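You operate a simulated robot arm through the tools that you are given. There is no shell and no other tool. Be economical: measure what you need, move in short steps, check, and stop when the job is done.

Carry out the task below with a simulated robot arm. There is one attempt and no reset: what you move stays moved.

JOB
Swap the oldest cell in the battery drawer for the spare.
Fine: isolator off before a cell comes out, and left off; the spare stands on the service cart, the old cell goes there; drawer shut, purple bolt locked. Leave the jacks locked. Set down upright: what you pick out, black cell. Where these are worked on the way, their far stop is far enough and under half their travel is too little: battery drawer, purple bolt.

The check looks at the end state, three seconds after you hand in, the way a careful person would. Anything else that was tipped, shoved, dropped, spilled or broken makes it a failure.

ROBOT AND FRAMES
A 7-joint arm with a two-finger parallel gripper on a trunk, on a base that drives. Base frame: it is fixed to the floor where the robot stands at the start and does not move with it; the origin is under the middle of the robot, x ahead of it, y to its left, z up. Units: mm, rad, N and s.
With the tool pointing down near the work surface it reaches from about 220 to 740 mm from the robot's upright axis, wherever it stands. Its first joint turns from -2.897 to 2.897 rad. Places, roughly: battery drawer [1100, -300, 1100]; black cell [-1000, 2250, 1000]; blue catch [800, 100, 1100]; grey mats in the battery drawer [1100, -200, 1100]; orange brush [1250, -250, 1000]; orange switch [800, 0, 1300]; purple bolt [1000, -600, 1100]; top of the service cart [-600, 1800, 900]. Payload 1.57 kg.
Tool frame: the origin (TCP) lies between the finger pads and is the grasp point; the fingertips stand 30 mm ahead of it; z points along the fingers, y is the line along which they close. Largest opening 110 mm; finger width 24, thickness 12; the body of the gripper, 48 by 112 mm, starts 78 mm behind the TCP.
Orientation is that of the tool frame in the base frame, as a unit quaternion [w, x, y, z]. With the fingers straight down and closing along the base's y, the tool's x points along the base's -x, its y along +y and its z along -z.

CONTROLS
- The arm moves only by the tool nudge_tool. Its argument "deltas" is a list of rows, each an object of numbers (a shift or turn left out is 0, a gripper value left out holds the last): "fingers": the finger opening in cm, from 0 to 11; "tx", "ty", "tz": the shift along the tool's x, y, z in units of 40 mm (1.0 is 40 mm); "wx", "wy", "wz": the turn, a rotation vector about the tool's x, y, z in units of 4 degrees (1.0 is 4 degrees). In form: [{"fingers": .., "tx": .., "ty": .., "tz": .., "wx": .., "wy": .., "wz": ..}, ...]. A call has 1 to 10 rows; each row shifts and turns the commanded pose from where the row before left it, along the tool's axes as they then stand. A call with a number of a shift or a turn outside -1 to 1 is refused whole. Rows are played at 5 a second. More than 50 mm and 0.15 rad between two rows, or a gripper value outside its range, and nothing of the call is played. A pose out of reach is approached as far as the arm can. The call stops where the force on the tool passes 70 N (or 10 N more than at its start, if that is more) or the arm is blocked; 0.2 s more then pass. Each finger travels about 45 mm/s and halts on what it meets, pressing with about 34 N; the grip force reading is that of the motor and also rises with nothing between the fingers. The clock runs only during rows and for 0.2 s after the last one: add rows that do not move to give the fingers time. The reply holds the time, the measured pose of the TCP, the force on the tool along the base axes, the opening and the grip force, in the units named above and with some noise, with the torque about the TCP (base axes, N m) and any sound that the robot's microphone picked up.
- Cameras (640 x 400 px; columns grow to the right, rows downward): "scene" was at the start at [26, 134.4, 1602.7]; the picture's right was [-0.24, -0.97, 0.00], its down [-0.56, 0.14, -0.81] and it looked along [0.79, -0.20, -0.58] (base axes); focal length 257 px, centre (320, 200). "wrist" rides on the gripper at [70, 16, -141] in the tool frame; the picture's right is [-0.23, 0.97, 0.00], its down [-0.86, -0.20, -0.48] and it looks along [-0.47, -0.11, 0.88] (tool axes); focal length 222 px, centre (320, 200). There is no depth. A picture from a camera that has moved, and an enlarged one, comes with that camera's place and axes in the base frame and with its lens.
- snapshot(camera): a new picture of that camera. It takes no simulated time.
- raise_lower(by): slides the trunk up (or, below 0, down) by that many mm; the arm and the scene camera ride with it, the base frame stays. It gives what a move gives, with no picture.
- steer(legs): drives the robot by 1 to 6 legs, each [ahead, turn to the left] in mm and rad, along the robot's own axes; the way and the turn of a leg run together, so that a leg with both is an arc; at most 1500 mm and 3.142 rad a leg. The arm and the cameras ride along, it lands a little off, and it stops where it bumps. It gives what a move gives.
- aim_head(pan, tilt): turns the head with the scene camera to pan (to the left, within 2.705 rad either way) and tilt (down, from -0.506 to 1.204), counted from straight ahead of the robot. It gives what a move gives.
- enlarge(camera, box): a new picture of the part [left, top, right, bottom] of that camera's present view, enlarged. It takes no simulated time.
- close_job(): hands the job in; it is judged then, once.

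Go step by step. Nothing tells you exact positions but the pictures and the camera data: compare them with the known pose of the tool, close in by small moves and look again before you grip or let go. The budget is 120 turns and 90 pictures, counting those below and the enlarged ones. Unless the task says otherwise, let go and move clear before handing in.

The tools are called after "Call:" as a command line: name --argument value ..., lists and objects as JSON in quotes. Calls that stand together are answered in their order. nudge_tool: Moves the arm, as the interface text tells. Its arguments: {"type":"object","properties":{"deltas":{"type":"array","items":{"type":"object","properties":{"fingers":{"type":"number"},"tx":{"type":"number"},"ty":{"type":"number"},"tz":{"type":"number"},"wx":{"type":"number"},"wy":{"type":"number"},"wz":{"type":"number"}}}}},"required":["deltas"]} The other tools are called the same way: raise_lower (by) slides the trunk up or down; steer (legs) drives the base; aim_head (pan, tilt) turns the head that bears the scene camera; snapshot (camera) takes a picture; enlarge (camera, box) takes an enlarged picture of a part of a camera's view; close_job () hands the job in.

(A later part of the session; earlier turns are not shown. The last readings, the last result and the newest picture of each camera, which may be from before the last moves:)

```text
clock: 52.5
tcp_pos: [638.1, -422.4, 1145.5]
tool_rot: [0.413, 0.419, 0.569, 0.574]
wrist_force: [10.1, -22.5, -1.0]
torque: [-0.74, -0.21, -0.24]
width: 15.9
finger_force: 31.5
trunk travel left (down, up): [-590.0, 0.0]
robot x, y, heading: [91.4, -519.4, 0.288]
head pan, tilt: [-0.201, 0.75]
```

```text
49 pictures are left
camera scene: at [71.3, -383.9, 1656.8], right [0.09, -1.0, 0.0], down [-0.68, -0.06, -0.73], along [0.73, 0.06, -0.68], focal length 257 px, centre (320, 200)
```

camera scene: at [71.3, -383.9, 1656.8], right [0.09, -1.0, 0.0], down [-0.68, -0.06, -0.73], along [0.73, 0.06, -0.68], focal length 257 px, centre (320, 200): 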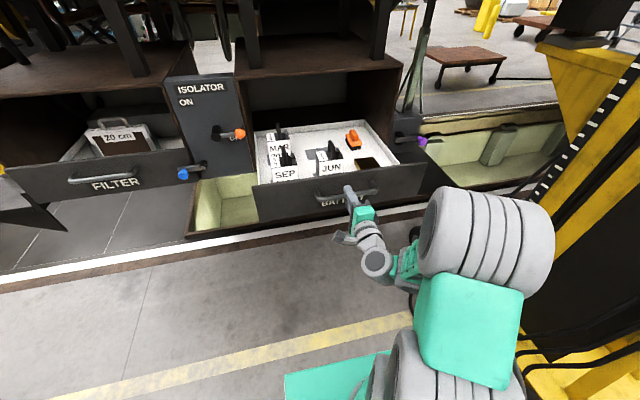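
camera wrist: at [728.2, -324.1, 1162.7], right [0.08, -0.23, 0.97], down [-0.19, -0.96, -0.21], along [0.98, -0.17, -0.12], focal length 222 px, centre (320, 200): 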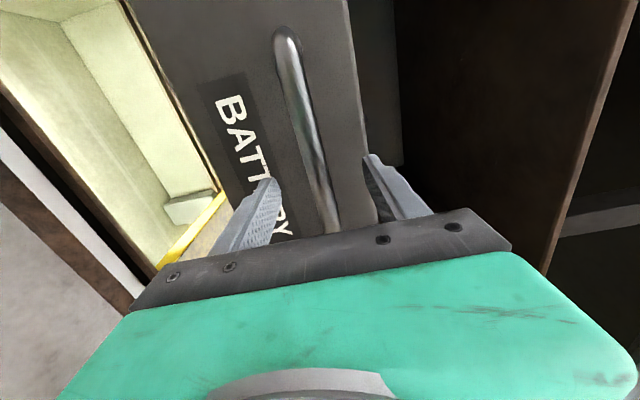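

Call:
steer --legs '[[-60, 0]]'

Call:
steer --legs '[[-40, 0]]'

Call:
snapshot --camera "scene"

```text
clock: 53.4
tcp_pos: [581.8, -438.9, 1143.9]
tool_rot: [0.415, 0.418, 0.569, 0.573]
wrist_force: [9.6, -22.0, -4.4]
torque: [-0.7, -0.19, -0.2]
width: 15.5
finger_force: 31.9
trunk travel left (down, up): [-590.0, 0.0]
robot x, y, heading: [32.1, -536.8, 0.285]
head pan, tilt: [-0.201, 0.75]
```

```text
clock: 54.3
tcp_pos: [543.0, -451.1, 1145.6]
tool_rot: [0.417, 0.418, 0.569, 0.573]
wrist_force: [7.4, -20.3, -4.8]
torque: [-0.49, -0.14, -0.43]
width: 15.6
finger_force: 31.3
trunk travel left (down, up): [-590.0, 0.0]
robot x, y, heading: [-7.9, -549.4, 0.284]
head pan, tilt: [-0.201, 0.75]
```

```text
48 pictures are left
camera scene: at [-23.1, -411.2, 1656.7], right [0.08, -1.0, 0.0], down [-0.68, -0.05, -0.73], along [0.73, 0.06, -0.68], focal length 257 px, centre (320, 200)
```

scene: 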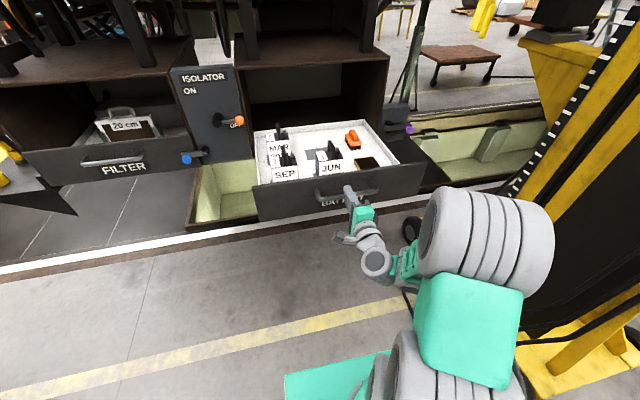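

Call:
enlarge --camera "scene" --box '[225, 80, 435, 220]'

Call:
steer --legs '[[-35, 0]]'

```text
2.86 times, centred on (330, 150) of scene
camera zoom: at [-23.1, -411.2, 1656.7], right [0.08, -1.0, 0.0], down [-0.68, -0.05, -0.73], along [0.73, 0.06, -0.68], focal length 734 px, centre (291, 343)
```

zoom: 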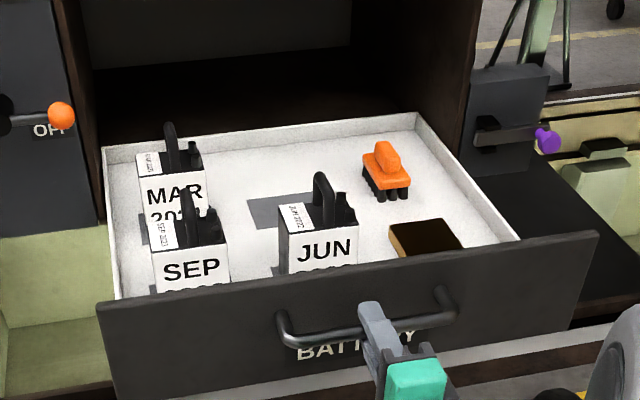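

```text
clock: 55.1
tcp_pos: [511.1, -461.1, 1145.3]
tool_rot: [0.419, 0.419, 0.568, 0.571]
wrist_force: [7.6, -19.6, -3.5]
torque: [-0.32, -0.07, -0.46]
width: 16.0
finger_force: 31.6
trunk travel left (down, up): [-590.0, 0.0]
robot x, y, heading: [-39.5, -560.4, 0.28]
head pan, tilt: [-0.201, 0.75]
```

Call:
steer --legs '[[-30, 0]]'

Call:
enlarge --camera "scene" --box '[225, 80, 435, 220]'

```text
clock: 56.0
tcp_pos: [482.2, -470.6, 1144.6]
tool_rot: [0.42, 0.42, 0.568, 0.57]
wrist_force: [8.9, -18.9, -3.0]
torque: [-0.22, -0.08, -0.49]
width: 15.8
finger_force: 31.6
trunk travel left (down, up): [-590.0, 0.0]
robot x, y, heading: [-70.4, -564.8, 0.276]
head pan, tilt: [-0.201, 0.75]
```

```text
2.86 times, centred on (330, 150) of scene
camera zoom: at [-84.9, -429.1, 1656.7], right [0.08, -1.0, 0.0], down [-0.68, -0.05, -0.73], along [0.73, 0.06, -0.68], focal length 734 px, centre (291, 343)
```

zoom: 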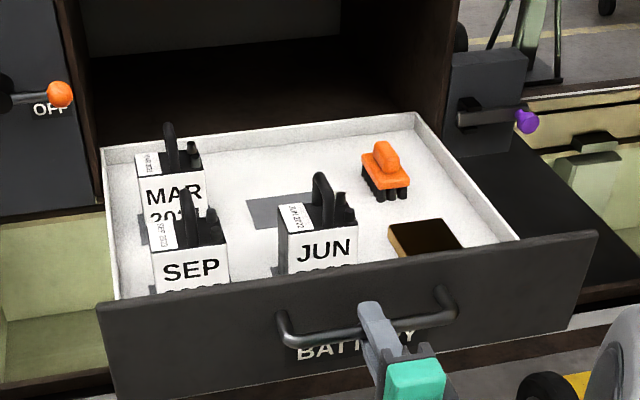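

Drawer is open ~425 mm, well enough. I release the handle, back off and bring the tool back to pointing down.

Call:
nudge_tool --deltas '[{"fingers": 7}, {}, {}, {"tz": -1}, {"tz": -1}, {"ty": 1}, {"ty": 1}, {"ty": 1}, {"ty": 1}, {"ty": 1}]'

Call:
nudge_tool --deltas '[{"wz": -1}, {"wz": -1}, {"wz": -1}, {"wz": -1}, {"wz": -1}, {"wz": -1}, {"wz": -1}, {"wz": -1}, {"wz": -1}, {"wz": -1}]'

Call:
nudge_tool --deltas '[{"wz": -1}, {"wz": -1}, {"wz": -1}, {"wz": -1}, {"wz": -1}, {"wz": -1}, {"wz": -1}, {"wz": -1}, {"wz": -1}, {"wz": -1}]'

Call:
nudge_tool --deltas '[{"wz": -1}, {"wz": -1}, {"wz": -0.5}, {"wy": 1, "tx": -0.8}, {"wy": 1, "tx": -0.7}, {"wy": 1}, {"wy": 1}, {"wy": 1}, {"wy": 1}, {"wy": 1}]'

Call:
nudge_tool --deltas '[{"wy": 1}, {"wy": 1}, {"wy": 1}, {"wy": 1}, {"wy": 1}, {"wy": 1}, {"wy": 1}, {"wy": 1}, {"wy": 1}, {"wy": 1}]'

Call:
nudge_tool --deltas '[{"wy": 1}, {"wy": 1}, {"wy": 1}, {"wy": 1}, {"wy": 1}, {"wy": 0.5}]'

Call:
snapshot --camera "scene"

```text
clock: 58.4
tcp_pos: [411.4, -456.9, 1288.3]
tool_rot: [0.345, 0.44, 0.601, 0.57]
wrist_force: [-1.4, 1.2, -0.3]
torque: [-0.01, 0.03, -0.03]
width: 70.4
finger_force: 0.0
trunk travel left (down, up): [-590.0, 0.0]
robot x, y, heading: [-68.8, -564.2, 0.272]
head pan, tilt: [-0.201, 0.75]
stopped in row 10: the arm was blocked; the commanded pose is now the measured one
```

```text
clock: 60.6
tcp_pos: [414.0, -459.1, 1287.2]
tool_rot: [0.519, 0.209, 0.716, 0.418]
wrist_force: [-0.5, -0.1, 0.0]
torque: [-0.02, 0.04, 0.01]
width: 70.1
finger_force: 0.1
trunk travel left (down, up): [-590.0, 0.0]
robot x, y, heading: [-71.1, -565.8, 0.272]
head pan, tilt: [-0.201, 0.75]
```

```text
clock: 62.8
tcp_pos: [413.2, -459.1, 1287.6]
tool_rot: [0.631, -0.049, 0.744, 0.215]
wrist_force: [0.1, -0.2, 0.5]
torque: [-0.03, 0.01, -0.01]
width: 70.2
finger_force: 0.0
trunk travel left (down, up): [-590.0, 0.0]
robot x, y, heading: [-67.9, -566.8, 0.277]
head pan, tilt: [-0.201, 0.75]
```

```text
clock: 65.0
tcp_pos: [422.6, -462.1, 1347.6]
tool_rot: [0.45, -0.147, 0.872, 0.125]
wrist_force: [0.2, 0.0, -0.1]
torque: [-0.04, -0.02, 0.01]
width: 70.2
finger_force: 0.1
trunk travel left (down, up): [-590.0, 0.0]
robot x, y, heading: [-70.0, -568.9, 0.276]
head pan, tilt: [-0.201, 0.75]
```

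```text
clock: 67.2
tcp_pos: [422.9, -458.4, 1349.7]
tool_rot: [0.138, -0.18, 0.971, 0.074]
wrist_force: [0.7, 0.2, 0.5]
torque: [0.0, 0.0, 0.0]
width: 70.4
finger_force: 0.1
out of reach, approached as far as the arm can: row 10
trunk travel left (down, up): [-590.0, 0.0]
robot x, y, heading: [-68.7, -562.4, 0.28]
head pan, tilt: [-0.201, 0.75]
```

```text
clock: 68.6
tcp_pos: [407.8, -457.4, 1249.2]
tool_rot: [-0.023, -0.191, 0.981, 0.019]
wrist_force: [0.5, 0.7, 0.2]
torque: [0.01, 0.01, 0.01]
width: 69.9
finger_force: 0.0
out of reach, approached as far as the arm can: row 1, 2, 3, 4, 5, 6
trunk travel left (down, up): [-590.0, 0.0]
robot x, y, heading: [-69.8, -567.2, 0.279]
head pan, tilt: [-0.201, 0.75]
```

```text
45 pictures are left
camera scene: at [-85.6, -425.4, 1656.4], right [0.08, -1.0, 0.0], down [-0.68, -0.05, -0.73], along [0.73, 0.06, -0.68], focal length 257 px, centre (320, 200)
```

scene: 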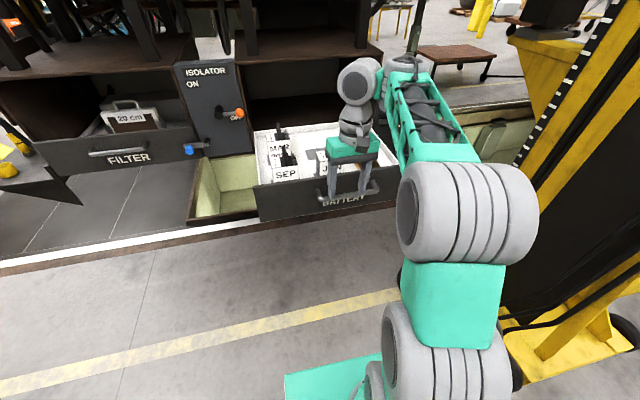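

Call:
snapshot --camera "wrist"

```text
44 pictures are left
camera wrist: at [344.7, -472.8, 1394.6], right [-0.15, 0.99, 0.04], down [0.89, 0.12, 0.44], along [0.43, 0.1, -0.9], focal length 222 px, centre (320, 200)
```

wrist: 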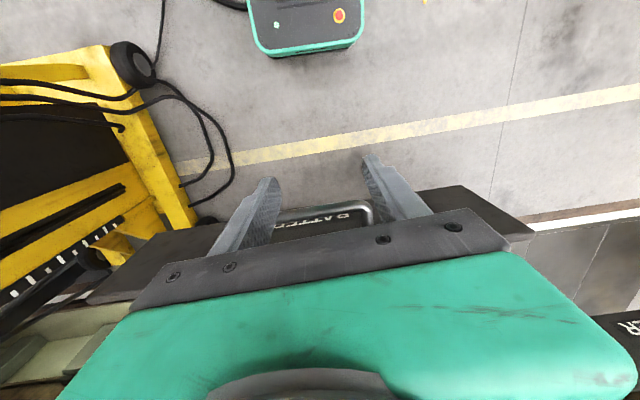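

The tool points down but seems height-limited here. I back the base a little and test how high/far the tool-down arm reaches.

Call:
steer --legs '[[-150, 0]]'

Call:
nudge_tool --deltas '[{"tx": -0.8, "tz": -0.5}, {"tx": -0.8, "tz": -0.5}, {"tx": -0.8, "tz": -0.5}, {"tx": -0.8, "tz": -0.5}, {"tz": -0.5}, {"tz": -0.5}]'

```text
clock: 70.0
tcp_pos: [259.8, -499.6, 1249.3]
tool_rot: [-0.021, -0.189, 0.982, 0.019]
wrist_force: [-0.1, 0.1, 0.4]
torque: [0.03, -0.01, 0.0]
width: 69.8
finger_force: 0.1
trunk travel left (down, up): [-590.0, 0.0]
robot x, y, heading: [-215.1, -608.6, 0.281]
head pan, tilt: [-0.201, 0.75]
```

```text
clock: 71.0
tcp_pos: [388.1, -453.3, 1323.6]
tool_rot: [-0.007, -0.191, 0.981, 0.019]
wrist_force: [28.5, 6.1, -44.3]
torque: [0.06, 0.51, 0.12]
width: 70.0
finger_force: 0.0
out of reach, approached as far as the arm can: row 1, 2, 5
trunk travel left (down, up): [-590.0, 0.0]
robot x, y, heading: [-217.8, -607.0, 0.273]
head pan, tilt: [-0.201, 0.75]
stopped in row 5: the force on the tool passed its limit at 158 N (the readings are from after the stop); the commanded pose is now the measured one
```

Unexpected force; let me look.

Call:
aim_head --pan -0.1 --tilt 0.4

Call:
snapshot --camera "scene"

```text
clock: 71.9
tcp_pos: [388.8, -453.2, 1321.6]
tool_rot: [-0.009, -0.192, 0.981, 0.018]
wrist_force: [32.4, 5.4, -58.9]
torque: [0.7, -0.03, 0.37]
width: 69.7
finger_force: 0.1
trunk travel left (down, up): [-590.0, 0.0]
robot x, y, heading: [-212.8, -605.4, 0.273]
head pan, tilt: [-0.099, 0.4]
```

```text
43 pictures are left
camera scene: at [-223.2, -457.3, 1687.5], right [0.18, -0.98, 0.0], down [-0.38, -0.07, -0.92], along [0.91, 0.16, -0.39], focal length 257 px, centre (320, 200)
```

scene: 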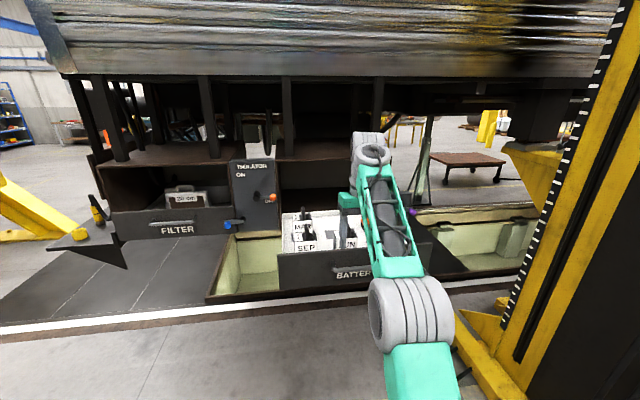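

The wrist hit the forearm (self-contact), not the car. I'll ease down and pitch the tool 30° forward, which gives more lift range; the cell handles are thin sideways so a pitched grip still works.

Call:
nudge_tool --deltas '[{"tz": 0.5}, {"tz": 0.5}, {"wy": -1}, {"wy": -1}, {"wy": -1}, {"wy": -1}, {"wy": -1}, {"wy": -1}, {"wy": -1}, {"wy": -1}]'

Call:
snapshot --camera "scene"

```text
clock: 74.1
tcp_pos: [407.8, -447.2, 1329.0]
tool_rot: [0.229, -0.181, 0.954, 0.069]
wrist_force: [0.0, -0.4, -0.2]
torque: [0.01, -0.02, -0.04]
width: 69.8
finger_force: 0.0
out of reach, approached as far as the arm can: row 5, 9, 10
trunk travel left (down, up): [-590.0, 0.0]
robot x, y, heading: [-215.0, -606.5, 0.278]
head pan, tilt: [-0.099, 0.4]
```

```text
42 pictures are left
camera scene: at [-223.0, -457.2, 1687.5], right [0.18, -0.98, 0.0], down [-0.38, -0.07, -0.92], along [0.91, 0.16, -0.39], focal length 257 px, centre (320, 200)
```

scene: 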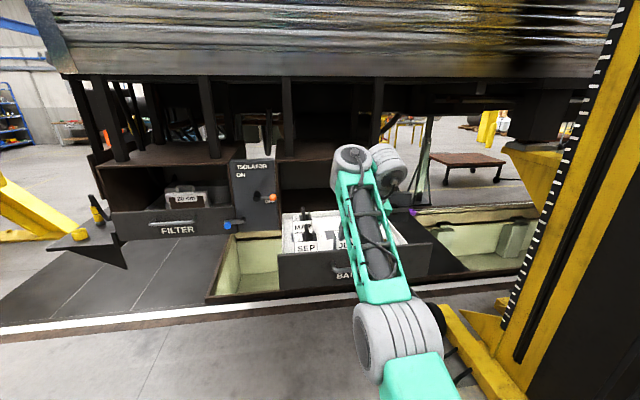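

Call:
enlarge --camera "scene" --box '[270, 195, 400, 285]'

```text
4.44 times, centred on (335, 240) of scene
camera zoom: at [-223.0, -457.2, 1687.5], right [0.18, -0.98, 0.0], down [-0.38, -0.07, -0.92], along [0.91, 0.16, -0.39], focal length 1143 px, centre (253, 22)
```

zoom: 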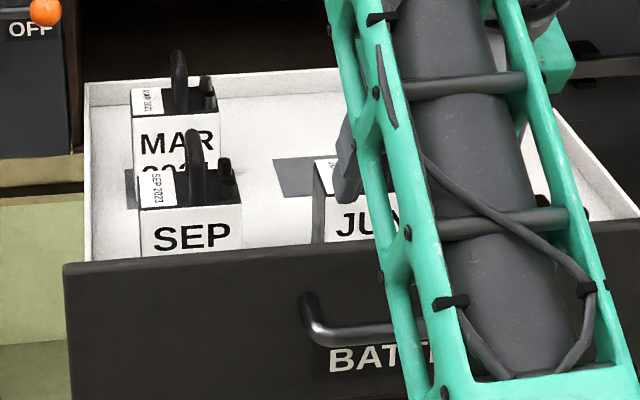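

MAR's handle top ≈(740,-212,1237). I drive forward with the tool above everything (z≈1329).

Call:
steer --legs '[[200, 0], [180, 0]]'

Call:
aim_head --pan 0.1 --tilt 0.75

Call:
snapshot --camera "scene"

```text
clock: 76.8
tcp_pos: [774.4, -338.0, 1328.0]
tool_rot: [0.227, -0.183, 0.954, 0.068]
wrist_force: [0.8, 0.8, 0.3]
torque: [-0.02, 0.04, -0.04]
width: 69.8
finger_force: 0.1
trunk travel left (down, up): [-590.0, 0.0]
robot x, y, heading: [153.8, -501.8, 0.28]
head pan, tilt: [-0.099, 0.4]
```

```text
clock: 77.6
tcp_pos: [773.2, -337.7, 1327.5]
tool_rot: [0.228, -0.183, 0.954, 0.069]
wrist_force: [1.1, -0.4, -0.6]
torque: [0.03, 0.01, 0.0]
width: 69.8
finger_force: 0.1
trunk travel left (down, up): [-590.0, 0.0]
robot x, y, heading: [152.3, -497.6, 0.283]
head pan, tilt: [0.099, 0.75]
```

```text
40 pictures are left
camera scene: at [128.3, -337.8, 1656.5], right [0.37, -0.93, 0.0], down [-0.63, -0.25, -0.73], along [0.68, 0.27, -0.68], focal length 257 px, centre (320, 200)
```

scene: 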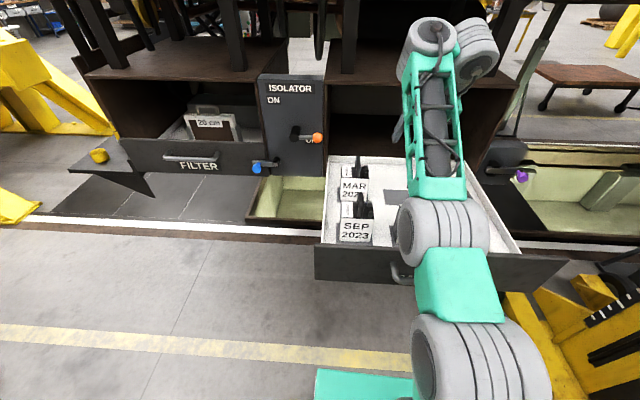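

Call:
enlarge --camera "scene" --box '[310, 140, 430, 250]'

```text
3.64 times, centred on (370, 195) of scene
camera zoom: at [128.3, -337.8, 1656.5], right [0.37, -0.93, 0.0], down [-0.63, -0.25, -0.73], along [0.68, 0.27, -0.68], focal length 935 px, centre (138, 218)
```

zoom: 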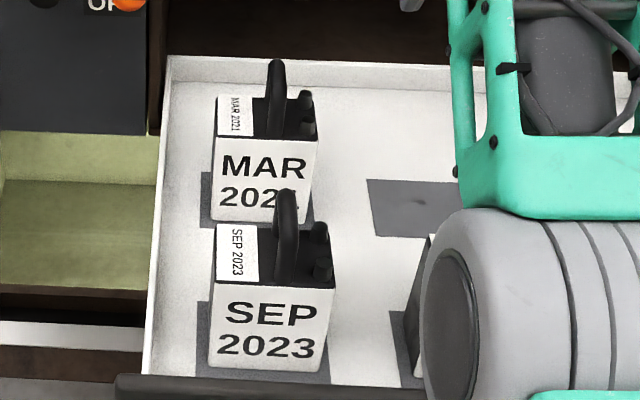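

From this clear view: MAR handle centre ≈(777,-207), top z≈1221, body top ≈1168. I square the gripper to the cell and move above the handle.

Call:
nudge_tool --deltas '[{"wx": 0.65, "wy": -0.03, "wz": 0.5}, {"wx": 0.65, "wy": -0.03, "wz": 0.5}, {"tx": -0.116, "ty": 0.78, "tz": 0.32}, {"tx": -0.116, "ty": 0.78, "tz": 0.32}, {"tx": -0.116, "ty": 0.78, "tz": 0.32}, {"tx": -0.116, "ty": 0.78, "tz": 0.32}, {}]'

Call:
enlarge --camera "scene" --box '[310, 140, 430, 250]'

```text
clock: 79.2
tcp_pos: [776.0, -207.6, 1292.0]
tool_rot: [0.235, -0.139, 0.962, 0.033]
wrist_force: [1.0, -0.6, -0.3]
torque: [0.0, 0.0, -0.02]
width: 70.1
finger_force: 0.2
trunk travel left (down, up): [-590.0, 0.0]
robot x, y, heading: [151.9, -499.9, 0.287]
head pan, tilt: [0.099, 0.75]
```

```text
3.64 times, centred on (370, 195) of scene
camera zoom: at [128.2, -337.8, 1656.5], right [0.37, -0.93, 0.0], down [-0.63, -0.25, -0.73], along [0.68, 0.27, -0.68], focal length 935 px, centre (138, 218)
```

zoom: 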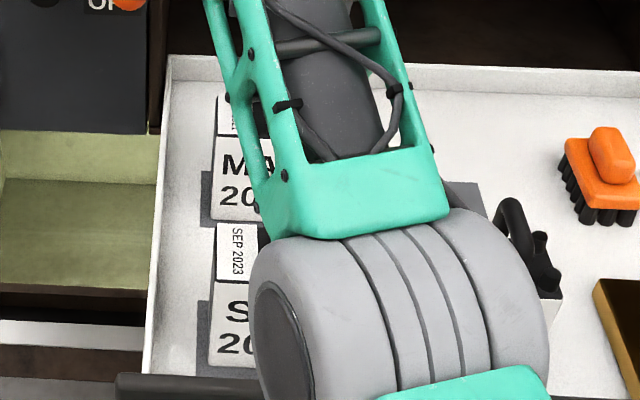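

Call:
snapshot --camera "wrist"

Call:
aim_head --pan 0.5 --tilt 0.6

Call:
snapshot --camera "scene"

```text
37 pictures are left
camera wrist: at [648.1, -228.6, 1387.4], right [-0.08, 0.99, 0.1], down [0.57, -0.04, 0.82], along [0.82, 0.13, -0.56], focal length 222 px, centre (320, 200)
```

wrist: 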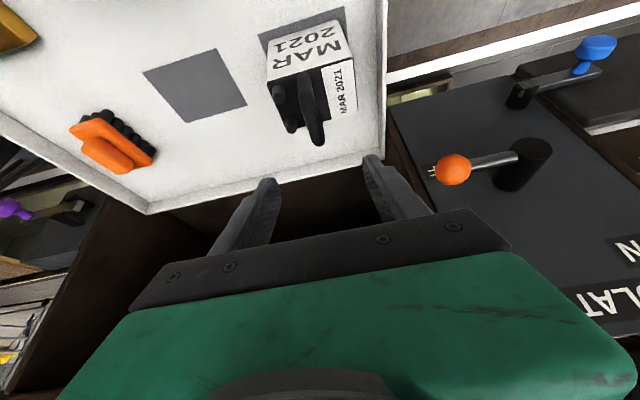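

```text
clock: 80.1
tcp_pos: [774.1, -208.2, 1293.4]
tool_rot: [0.235, -0.14, 0.961, 0.033]
wrist_force: [-1.0, -0.2, -1.4]
torque: [-0.02, -0.01, 0.0]
width: 70.0
finger_force: 0.1
trunk travel left (down, up): [-590.0, 0.0]
robot x, y, heading: [150.0, -505.5, 0.281]
head pan, tilt: [0.499, 0.6]
```

```text
36 pictures are left
camera scene: at [114.2, -306.3, 1669.3], right [0.7, -0.71, 0.0], down [-0.4, -0.4, -0.82], along [0.59, 0.58, -0.57], focal length 257 px, centre (320, 200)
```

scene: 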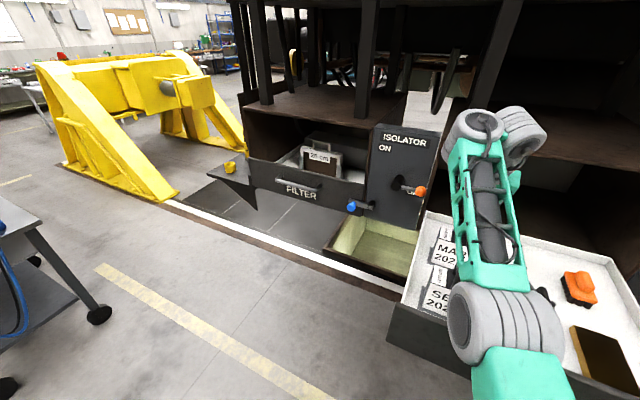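

The gripper lines up over the handle in the wrist view. Descend straight down to z≈1225.

Call:
nudge_tool --deltas '[{"tx": 0.193, "tz": 0.371}, {"tx": 0.193, "tz": 0.371}, {"tx": 0.193, "tz": 0.371}, {"tx": 0.193, "tz": 0.371}, {}]'

Call:
snapshot --camera "wrist"

```text
clock: 81.3
tcp_pos: [798.0, -192.1, 1250.9]
tool_rot: [0.234, -0.14, 0.962, 0.033]
wrist_force: [0.7, -0.8, 0.9]
torque: [-0.01, 0.02, 0.0]
width: 69.9
finger_force: 0.1
out of reach, approached as far as the arm can: row 1, 2, 3, 4
trunk travel left (down, up): [-590.0, 0.0]
robot x, y, heading: [154.7, -499.7, 0.285]
head pan, tilt: [0.499, 0.6]
```

```text
35 pictures are left
camera wrist: at [673.4, -212.6, 1346.3], right [-0.08, 0.99, 0.1], down [0.57, -0.04, 0.82], along [0.81, 0.13, -0.57], focal length 222 px, centre (320, 200)
```

wrist: 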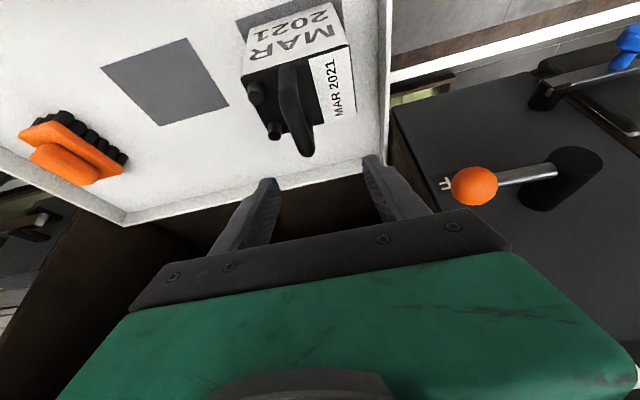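

Descent is limited by the wrist bend; pitching the tool further (to ~45°) frees it. First lift slightly, then pitch.

Call:
nudge_tool --deltas '[{"tx": -0.3, "tz": -0.4}, {"wy": -1}, {"wy": -1}, {"wy": -1}, {"wy": -1}, {"wy": -1}, {}]'

```text
clock: 82.9
tcp_pos: [817.0, -178.9, 1290.6]
tool_rot: [0.328, -0.134, 0.934, 0.044]
wrist_force: [-0.5, 0.5, 0.5]
torque: [-0.01, 0.01, -0.02]
width: 70.0
finger_force: 0.0
out of reach, approached as far as the arm can: row 2, 3, 4, 5, 6
trunk travel left (down, up): [-590.0, 0.0]
robot x, y, heading: [154.4, -500.3, 0.276]
head pan, tilt: [0.499, 0.6]
```

Call:
aim_head --pan -0.1 --tilt 0.8

Call:
snapshot --camera "scene"

```text
clock: 83.9
tcp_pos: [815.3, -179.9, 1291.2]
tool_rot: [0.327, -0.134, 0.934, 0.044]
wrist_force: [0.7, 0.1, -0.7]
torque: [0.01, -0.03, -0.06]
width: 70.2
finger_force: 0.0
trunk travel left (down, up): [-590.0, 0.0]
robot x, y, heading: [152.5, -503.0, 0.287]
head pan, tilt: [-0.099, 0.799]
```

```text
34 pictures are left
camera scene: at [130.7, -353.8, 1652.5], right [0.18, -0.98, 0.0], down [-0.7, -0.13, -0.7], along [0.69, 0.13, -0.72], focal length 257 px, centre (320, 200)
```

scene: 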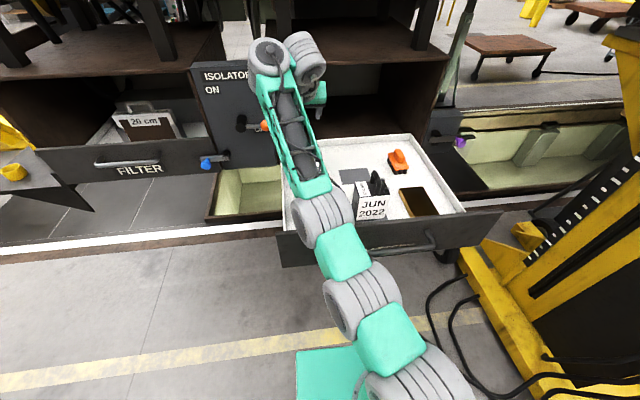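

The arm can't retract at this bend, so I back the base up a bit to give it more radius, then return above the handle.

Call:
steer --legs '[[-80, 0]]'

Call:
nudge_tool --deltas '[{"tx": -0.3, "tz": 0.2}, {"tx": -0.3, "tz": 0.2}, {}]'

```text
clock: 84.9
tcp_pos: [738.4, -202.4, 1292.3]
tool_rot: [0.328, -0.135, 0.934, 0.045]
wrist_force: [-0.1, -0.2, -0.4]
torque: [-0.03, -0.02, 0.01]
width: 69.9
finger_force: 0.1
trunk travel left (down, up): [-590.0, 0.0]
robot x, y, heading: [76.6, -523.4, 0.285]
head pan, tilt: [-0.099, 0.799]
```

```text
clock: 85.7
tcp_pos: [766.5, -194.7, 1292.2]
tool_rot: [0.328, -0.134, 0.934, 0.044]
wrist_force: [-0.6, 0.2, -0.5]
torque: [0.0, -0.02, 0.02]
width: 69.9
finger_force: 0.1
trunk travel left (down, up): [-590.0, 0.0]
robot x, y, heading: [71.3, -524.7, 0.277]
head pan, tilt: [-0.099, 0.799]
```

Call:
nudge_tool --deltas '[{"ty": -0.31}, {"tx": 0.2, "tz": 0.28}, {"tx": 0.2, "tz": 0.28}, {"tx": 0.2, "tz": 0.28}, {}]'

Call:
snapshot --camera "wrist"

```text
clock: 86.9
tcp_pos: [778.4, -196.9, 1265.6]
tool_rot: [0.326, -0.133, 0.935, 0.042]
wrist_force: [-0.1, -0.1, -0.1]
torque: [0.01, -0.01, -0.03]
width: 69.9
finger_force: 0.1
out of reach, approached as far as the arm can: row 3, 4
trunk travel left (down, up): [-590.0, 0.0]
robot x, y, heading: [73.4, -524.4, 0.279]
head pan, tilt: [-0.099, 0.799]
```

```text
33 pictures are left
camera wrist: at [637.5, -221.6, 1334.3], right [-0.1, 0.99, 0.13], down [0.41, -0.08, 0.91], along [0.91, 0.14, -0.4], focal length 222 px, centre (320, 200)
```

wrist: 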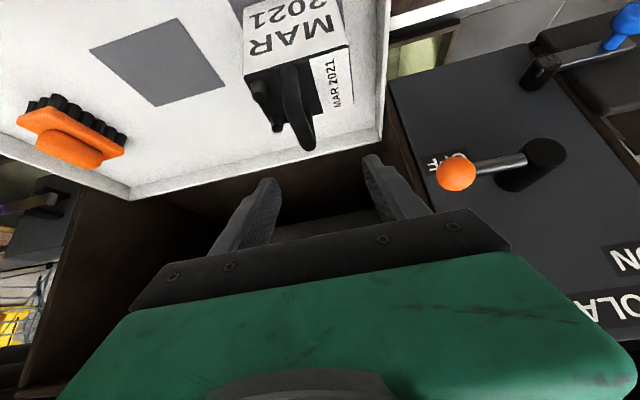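

The elbow has sagged into a bad configuration at long reach. I'll back out, re-pose the arm compactly, and approach from the left of the drawer where the reach is short.

Call:
steer --legs '[[-430, 0]]'

Call:
nudge_tool --deltas '[{"tx": 0.8, "tz": -0.5}, {"tx": 0.8, "tz": -0.5}, {"tx": 0.8, "tz": -0.5}, {"tx": 0.8, "tz": -0.5}, {"tx": 0.8, "tz": -0.5}, {"tx": 0.8, "tz": -0.3}, {"tx": 0.8, "tz": -0.3, "ty": -0.5}, {"tx": 0.8, "tz": -0.3, "ty": -0.5}, {"tx": 0.8, "ty": -0.5}, {"tx": 0.8, "ty": -0.5}]'

Call:
snapshot --camera "scene"

```text
clock: 89.6
tcp_pos: [361.7, -316.0, 1264.9]
tool_rot: [0.327, -0.136, 0.934, 0.043]
wrist_force: [-0.2, 0.2, 0.0]
torque: [-0.01, -0.01, -0.02]
width: 69.9
finger_force: 0.0
trunk travel left (down, up): [-590.0, 0.0]
robot x, y, heading: [-341.4, -647.2, 0.285]
head pan, tilt: [-0.099, 0.799]
```

```text
clock: 91.8
tcp_pos: [318.1, -308.5, 1282.9]
tool_rot: [0.325, -0.135, 0.935, 0.042]
wrist_force: [0.4, 0.1, 0.1]
torque: [-0.03, -0.01, 0.02]
width: 70.1
finger_force: 0.0
out of reach, approached as far as the arm can: row 1, 2, 3, 4, 5, 6, 7, 8, 9, 10
trunk travel left (down, up): [-590.0, 0.0]
robot x, y, heading: [-347.0, -643.8, 0.285]
head pan, tilt: [-0.099, 0.799]
```

```text
32 pictures are left
camera scene: at [-363.2, -497.3, 1652.4], right [0.18, -0.98, 0.0], down [-0.7, -0.13, -0.7], along [0.69, 0.13, -0.72], focal length 257 px, centre (320, 200)
```

scene: 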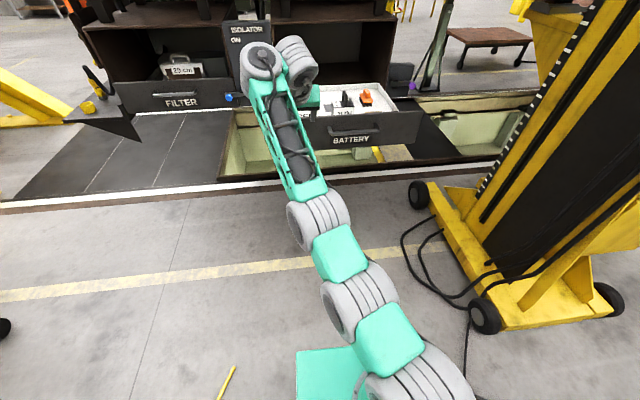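

Call:
nudge_tool --deltas '[{"tx": -0.3, "tz": -0.4, "ty": -0.8}, {"tx": -0.3, "tz": -0.4, "ty": -0.8}, {"tx": -0.3, "tz": -0.4, "ty": -0.8}, {"tx": -0.3, "tz": -0.4, "ty": -0.8}, {"tx": -0.3, "tz": -0.4, "ty": -0.8}]'

```text
clock: 93.0
tcp_pos: [361.6, -460.7, 1383.1]
tool_rot: [0.325, -0.135, 0.935, 0.042]
wrist_force: [-0.2, -0.1, 0.2]
torque: [0.0, 0.02, 0.0]
width: 70.1
finger_force: 0.0
trunk travel left (down, up): [-590.0, 0.0]
robot x, y, heading: [-341.7, -645.8, 0.286]
head pan, tilt: [-0.099, 0.799]
```

Call:
nudge_tool --deltas '[{"tx": 0.6, "tz": -0.48}, {"tx": 0.6, "tz": -0.48}, {"tx": 0.6, "tz": -0.48}, {"tx": 0.6, "tz": -0.48}, {"tx": 0.6, "tz": -0.48}, {"tx": 0.6, "tz": -0.48}]'

Call:
snapshot --camera "scene"

```text
clock: 94.4
tcp_pos: [253.6, -492.5, 1461.0]
tool_rot: [0.324, -0.135, 0.935, 0.042]
wrist_force: [1.0, -0.9, 0.4]
torque: [0.01, 0.0, 0.01]
width: 70.1
finger_force: 0.0
out of reach, approached as far as the arm can: row 2, 3, 4, 5, 6
trunk travel left (down, up): [-590.0, 0.0]
robot x, y, heading: [-342.8, -645.8, 0.284]
head pan, tilt: [-0.099, 0.799]
```

```text
31 pictures are left
camera scene: at [-364.1, -497.7, 1652.4], right [0.18, -0.98, 0.0], down [-0.7, -0.13, -0.7], along [0.69, 0.13, -0.72], focal length 257 px, centre (320, 200)
```

scene: 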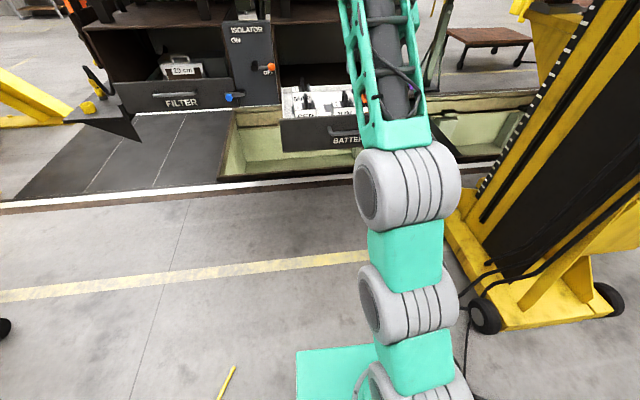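

Call:
nudge_tool --deltas '[{"wz": 1}, {"wz": 1}, {"wz": 1}, {"wz": 1}, {"wz": 1}, {"wz": 1}, {"wz": 1}, {"wz": 1}]'

Call:
nudge_tool --deltas '[{"wy": 1}, {"wy": 1}, {"wy": 1}, {"wy": 1}, {"tz": 1}, {"tz": 1}]'

Call:
enlarge --camera "scene" --box '[240, 0, 500, 400]'

```text
clock: 96.2
tcp_pos: [254.8, -492.0, 1462.3]
tool_rot: [0.3, 0.128, 0.936, 0.13]
wrist_force: [0.1, 0.1, 0.3]
torque: [0.0, -0.01, 0.0]
width: 70.4
finger_force: 0.1
trunk travel left (down, up): [-590.0, 0.0]
robot x, y, heading: [-344.5, -642.9, 0.287]
head pan, tilt: [-0.099, 0.799]
```

```text
clock: 97.6
tcp_pos: [283.8, -473.6, 1388.5]
tool_rot: [0.167, 0.108, 0.969, 0.147]
wrist_force: [0.2, 0.3, -0.5]
torque: [0.01, 0.03, 0.01]
width: 70.0
finger_force: 0.0
trunk travel left (down, up): [-590.0, 0.0]
robot x, y, heading: [-339.5, -643.8, 0.286]
head pan, tilt: [-0.099, 0.799]
```

```text
1.00 times, centred on (370, 200) of scene (not enlarged: the box is as wide or as high as the picture)
camera zoom: at [-362.5, -496.9, 1652.4], right [0.18, -0.98, 0.0], down [-0.7, -0.13, -0.7], along [0.68, 0.13, -0.72], focal length 257 px, centre (270, 200)
```

zoom: 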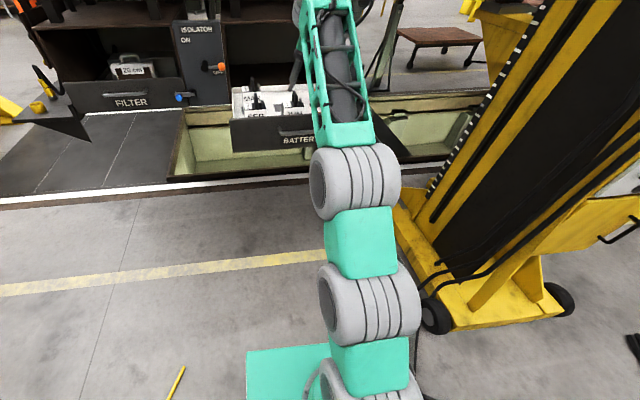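

Rotating about the tool axis frees it: a wrist joint was at its limit. I'll flip the gripper 180° (closing axis is the same) to be mid-range.

Call:
nudge_tool --deltas '[{"wz": 1}, {"wz": 1}, {"wz": 1}, {"wz": 1}, {"wz": 1}, {"wz": 1}, {"wz": 1}, {"wz": 1}, {"wz": 1}, {"wz": 1}]'

Call:
nudge_tool --deltas '[{"wz": 1}, {"wz": 1}, {"wz": 1}, {"wz": 1}, {"wz": 1}, {"wz": 1}, {"wz": 1}, {"wz": 1}, {"wz": 1}, {"wz": 1}]'

Call:
nudge_tool --deltas '[{"wz": 1}, {"wz": 1}, {"wz": 1}, {"wz": 1}, {"wz": 1}, {"wz": 1}, {"wz": 1}, {"wz": 1}, {"wz": 1}, {"wz": 1}]'

Call:
nudge_tool --deltas '[{"wz": 1}, {"wz": 1}, {"wz": 1}, {"wz": 1}, {"wz": 1}, {"wz": 1}, {"wz": 1}]'

```text
clock: 99.8
tcp_pos: [283.7, -473.9, 1390.0]
tool_rot: [0.107, 0.433, 0.873, 0.197]
wrist_force: [0.2, 1.6, -0.4]
torque: [0.07, 0.0, -0.02]
width: 70.2
finger_force: 0.2
trunk travel left (down, up): [-590.0, 0.0]
robot x, y, heading: [-344.1, -646.1, 0.284]
head pan, tilt: [-0.099, 0.799]
```

```text
clock: 102.0
tcp_pos: [282.6, -472.4, 1390.9]
tool_rot: [0.034, 0.706, 0.673, 0.22]
wrist_force: [0.1, 0.2, 1.1]
torque: [-0.07, 0.02, 0.04]
width: 70.1
finger_force: 0.0
trunk travel left (down, up): [-590.0, 0.0]
robot x, y, heading: [-343.3, -645.4, 0.287]
head pan, tilt: [-0.099, 0.799]
```

```text
clock: 104.2
tcp_pos: [283.4, -473.1, 1390.3]
tool_rot: [-0.043, 0.893, 0.391, 0.219]
wrist_force: [0.2, 0.1, -0.8]
torque: [-0.02, -0.03, 0.02]
width: 69.9
finger_force: 0.0
trunk travel left (down, up): [-590.0, 0.0]
robot x, y, heading: [-340.8, -644.0, 0.284]
head pan, tilt: [-0.099, 0.799]
```

```text
clock: 105.8
tcp_pos: [282.1, -473.1, 1389.6]
tool_rot: [-0.095, 0.961, 0.161, 0.203]
wrist_force: [-0.2, 0.8, 0.4]
torque: [0.04, 0.04, 0.01]
width: 69.8
finger_force: 0.1
trunk travel left (down, up): [-590.0, 0.0]
robot x, y, heading: [-342.2, -643.5, 0.294]
head pan, tilt: [-0.099, 0.799]
```

Wrist freed. Square the tool to the drawer, then drive in again with the tool high.

Call:
nudge_tool --deltas '[{"wx": -0.99, "wz": 0.15}, {"wx": -0.99, "wz": 0.15}, {"ty": -0.9}, {"ty": -0.9}, {"ty": -0.9}, {}]'

Call:
steer --legs '[[545, 0]]'

Call:
snapshot --camera "wrist"

Call:
snapshot --camera "scene"

```text
clock: 107.2
tcp_pos: [223.7, -353.5, 1368.1]
tool_rot: [-0.032, 0.967, 0.138, 0.212]
wrist_force: [0.1, 0.2, -0.8]
torque: [0.02, 0.0, 0.0]
width: 69.9
finger_force: 0.0
out of reach, approached as far as the arm can: row 4, 5
trunk travel left (down, up): [-590.0, 0.0]
robot x, y, heading: [-340.5, -644.2, 0.284]
head pan, tilt: [-0.099, 0.799]
```

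```text
clock: 110.3
tcp_pos: [747.7, -200.6, 1368.8]
tool_rot: [-0.031, 0.967, 0.139, 0.213]
wrist_force: [-0.4, 0.3, -0.2]
torque: [0.01, 0.03, -0.01]
width: 70.1
finger_force: 0.0
trunk travel left (down, up): [-590.0, 0.0]
robot x, y, heading: [187.5, -489.8, 0.282]
head pan, tilt: [-0.099, 0.799]
```

```text
29 pictures are left
camera wrist: at [757.1, -216.4, 1527.4], right [0.08, -0.99, -0.1], down [-0.99, -0.08, 0.08], along [-0.08, 0.09, -0.99], focal length 222 px, centre (320, 200)
```

wrist: 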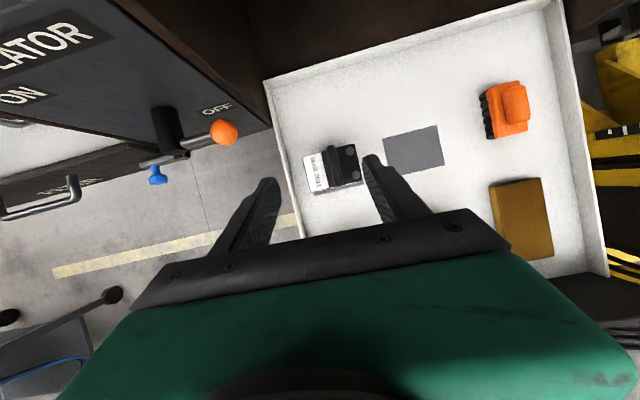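

```text
28 pictures are left
camera scene: at [162.1, -343.5, 1652.4], right [0.18, -0.98, 0.0], down [-0.7, -0.13, -0.7], along [0.69, 0.13, -0.72], focal length 257 px, centre (320, 200)
```

scene: 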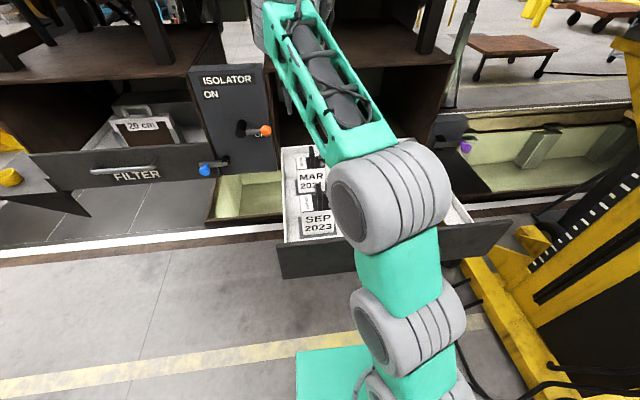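

Call:
enlarge --camera "wrist" --box '[260, 110, 420, 210]'

```text
4.00 times, centred on (340, 160) of wrist
camera zoom: at [757.1, -216.4, 1527.4], right [0.08, -0.99, -0.1], down [-0.99, -0.08, 0.08], along [-0.08, 0.09, -0.99], focal length 888 px, centre (240, 360)
```

zoom: 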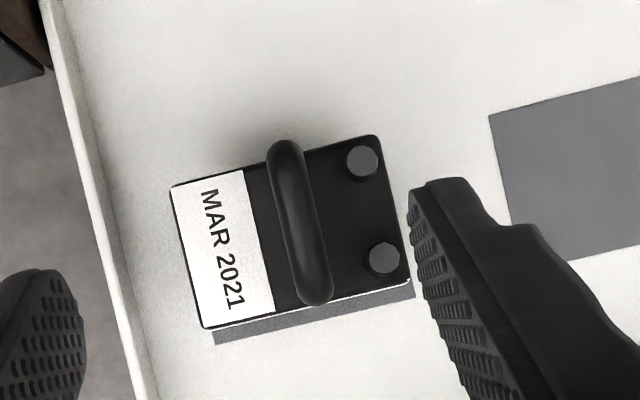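

Handle centre measured at (779,-205.5), matching. Descend above it.

Call:
nudge_tool --deltas '[{"tx": -0.126, "ty": 0.086, "tz": 0.68, "fingers": 5}, {"tx": -0.126, "ty": 0.086, "tz": 0.68}, {"tx": -0.126, "ty": 0.086, "tz": 0.68}, {"tx": -0.126, "ty": 0.086, "tz": 0.68}, {}]'

Call:
snapshot --camera "wrist"

```text
clock: 111.5
tcp_pos: [777.5, -206.3, 1263.2]
tool_rot: [-0.031, 0.967, 0.139, 0.212]
wrist_force: [-0.9, 0.7, 0.3]
torque: [0.0, 0.03, 0.0]
width: 50.3
finger_force: 0.1
trunk travel left (down, up): [-590.0, 0.0]
robot x, y, heading: [185.2, -489.5, 0.282]
head pan, tilt: [-0.099, 0.799]
```

```text
26 pictures are left
camera wrist: at [786.3, -221.6, 1421.5], right [0.08, -0.99, -0.1], down [-0.99, -0.08, 0.08], along [-0.08, 0.09, -0.99], focal length 222 px, centre (320, 200)
```

wrist: 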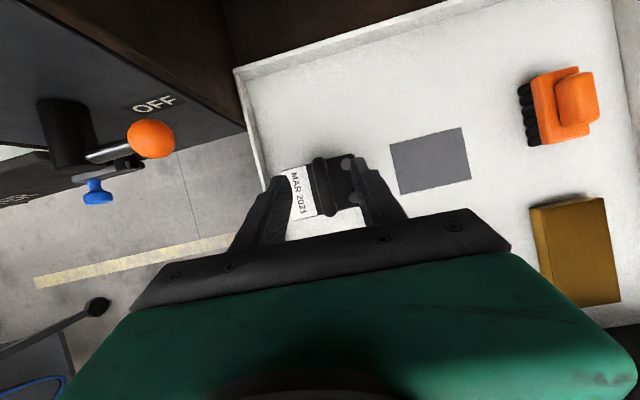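

Call:
nudge_tool --deltas '[{"tx": -0.21, "tz": 0.455}, {"tx": -0.21, "tz": 0.455}, {}, {"fingers": 0}, {}, {}, {}]'

Call:
enlarge --camera "wrist" --box '[230, 130, 430, 260]'

```text
clock: 113.1
tcp_pos: [777.2, -205.7, 1221.8]
tool_rot: [-0.031, 0.967, 0.138, 0.213]
wrist_force: [-0.2, 1.4, 0.6]
torque: [0.08, -0.07, 0.18]
width: 14.1
finger_force: 30.6
trunk travel left (down, up): [-590.0, 0.0]
robot x, y, heading: [182.8, -491.9, 0.285]
head pan, tilt: [-0.099, 0.799]
```

```text
3.08 times, centred on (330, 195) of wrist
camera zoom: at [785.8, -221.3, 1380.1], right [0.08, -0.99, -0.1], down [-0.99, -0.08, 0.08], along [-0.08, 0.09, -0.99], focal length 684 px, centre (289, 215)
```

zoom: 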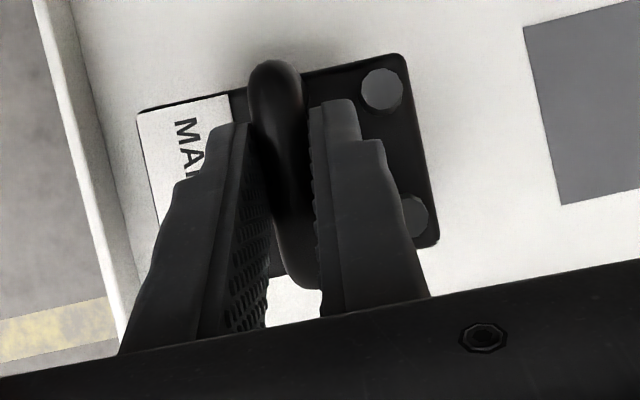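

Handle is gripped (14 mm). Lift straight up.

Call:
nudge_tool --deltas '[{"tx": 0.1, "tz": -0.22}, {"tx": 0.16, "tz": -0.34}, {"tx": 0.16, "tz": -0.34}, {"tx": 0.16, "tz": -0.34}, {"tx": 0.16, "tz": -0.34}, {"tx": 0.16, "tz": -0.34}, {"tx": 0.16, "tz": -0.34}, {}]'

Call:
snapshot --camera "wrist"

Call:
snapshot --camera "scene"

```text
clock: 114.9
tcp_pos: [780.0, -205.6, 1321.1]
tool_rot: [-0.031, 0.967, 0.139, 0.211]
wrist_force: [0.9, -0.2, -11.1]
torque: [-0.08, 0.0, -0.02]
width: 14.2
finger_force: 30.5
trunk travel left (down, up): [-590.0, 0.0]
robot x, y, heading: [178.8, -492.3, 0.283]
head pan, tilt: [-0.099, 0.799]
```

```text
24 pictures are left
camera wrist: at [788.9, -220.7, 1479.6], right [0.08, -0.99, -0.1], down [-0.99, -0.08, 0.08], along [-0.09, 0.09, -0.99], focal length 222 px, centre (320, 200)
```

wrist: 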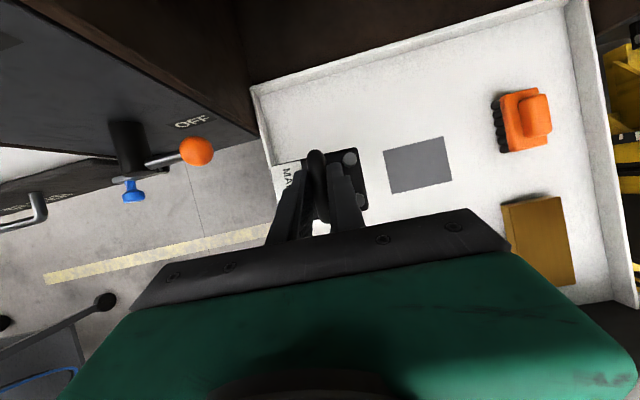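

```text
23 pictures are left
camera scene: at [162.7, -343.1, 1652.4], right [0.18, -0.98, 0.0], down [-0.71, -0.13, -0.7], along [0.68, 0.13, -0.72], focal length 257 px, centre (320, 200)
```

scene: 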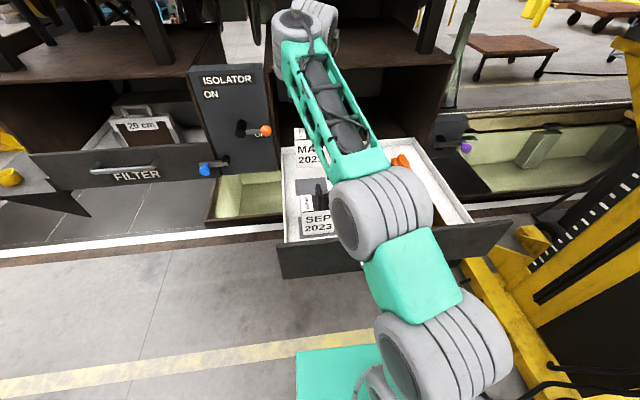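

Cell is out (11 N). Lift higher to clear the SEP handle before driving back.

Call:
nudge_tool --deltas '[{"tx": 0.16, "tz": -0.34}, {"tx": 0.16, "tz": -0.34}, {"tx": 0.16, "tz": -0.34}, {"tx": 0.16, "tz": -0.34}, {"tx": 0.16, "tz": -0.34}, {"tx": 0.1, "tz": -0.25}, {}]'

Call:
aim_head --pan 0.15 --tilt 0.6

Call:
snapshot --camera "scene"

```text
clock: 116.5
tcp_pos: [780.5, -204.6, 1356.8]
tool_rot: [-0.032, 0.967, 0.139, 0.212]
wrist_force: [-0.9, -0.7, -11.6]
torque: [-0.03, 0.05, 0.03]
width: 13.9
finger_force: 30.4
out of reach, approached as far as the arm can: row 3, 4, 5, 6
trunk travel left (down, up): [-590.0, 0.0]
robot x, y, heading: [184.8, -490.5, 0.284]
head pan, tilt: [-0.099, 0.799]
```

```text
clock: 117.3
tcp_pos: [780.5, -205.2, 1357.4]
tool_rot: [-0.031, 0.967, 0.139, 0.211]
wrist_force: [-0.8, 0.3, -12.4]
torque: [-0.1, 0.07, 0.02]
width: 13.9
finger_force: 30.3
trunk travel left (down, up): [-590.0, 0.0]
robot x, y, heading: [183.5, -489.7, 0.282]
head pan, tilt: [0.15, 0.6]
```

```text
22 pictures are left
camera scene: at [163.6, -320.8, 1669.2], right [0.42, -0.91, 0.0], down [-0.51, -0.24, -0.82], along [0.75, 0.35, -0.57], focal length 257 px, centre (320, 200)
```

scene: 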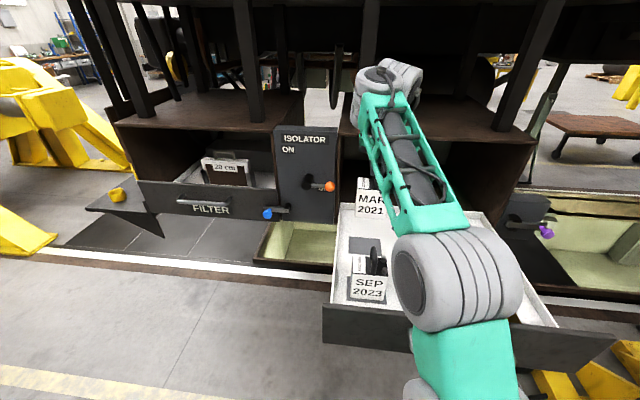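

Call:
nudge_tool --deltas '[{"tx": -0.33, "tz": -0.48}, {"tx": -0.33, "tz": -0.48}, {"tx": -0.33, "tz": -0.48}, {"tx": -0.33, "tz": -0.48}, {}]'

```text
clock: 118.5
tcp_pos: [696.5, -230.0, 1394.7]
tool_rot: [-0.032, 0.967, 0.139, 0.212]
wrist_force: [-0.8, -0.7, -11.9]
torque: [-0.11, -0.02, 0.0]
width: 13.9
finger_force: 30.3
out of reach, approached as far as the arm can: row 3, 4
trunk travel left (down, up): [-590.0, 0.0]
robot x, y, heading: [183.2, -493.6, 0.281]
head pan, tilt: [0.15, 0.6]
```

Call:
enlarge --camera "scene" --box '[320, 140, 460, 320]'

```text
2.22 times, centred on (390, 230) of scene
camera zoom: at [163.8, -320.8, 1669.2], right [0.42, -0.91, 0.0], down [-0.51, -0.24, -0.82], along [0.75, 0.35, -0.57], focal length 571 px, centre (164, 133)
```

zoom: 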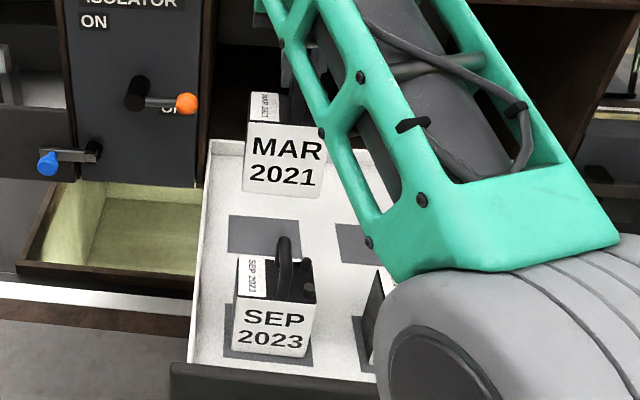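

Bottom ≈1245 vs SEP handle ≈1221–1236; for margin I swing left by turning the base before backing out.

Call:
steer --legs '[[0, 0.2]]'

Call:
snapshot --camera "scene"

```text
clock: 119.6
tcp_pos: [635.2, -135.5, 1395.9]
tool_rot: [-0.051, 0.949, 0.231, 0.207]
wrist_force: [-0.3, 0.6, -11.5]
torque: [-0.05, 0.0, -0.04]
width: 14.0
finger_force: 30.0
trunk travel left (down, up): [-590.0, 0.0]
robot x, y, heading: [182.9, -490.4, 0.482]
head pan, tilt: [0.15, 0.6]
```

```text
20 pictures are left
camera scene: at [130.6, -327.1, 1669.2], right [0.59, -0.81, 0.0], down [-0.46, -0.33, -0.82], along [0.67, 0.48, -0.57], focal length 257 px, centre (320, 200)
```

scene: 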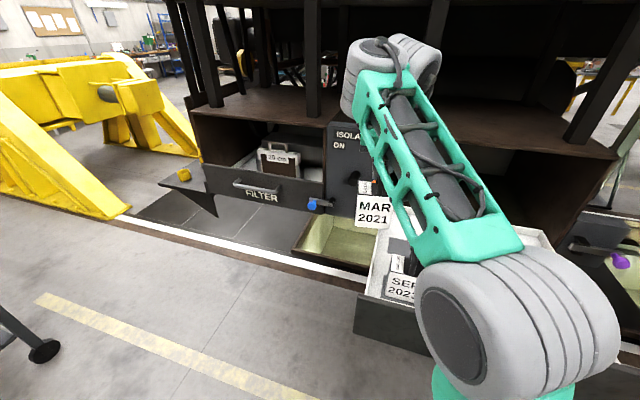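

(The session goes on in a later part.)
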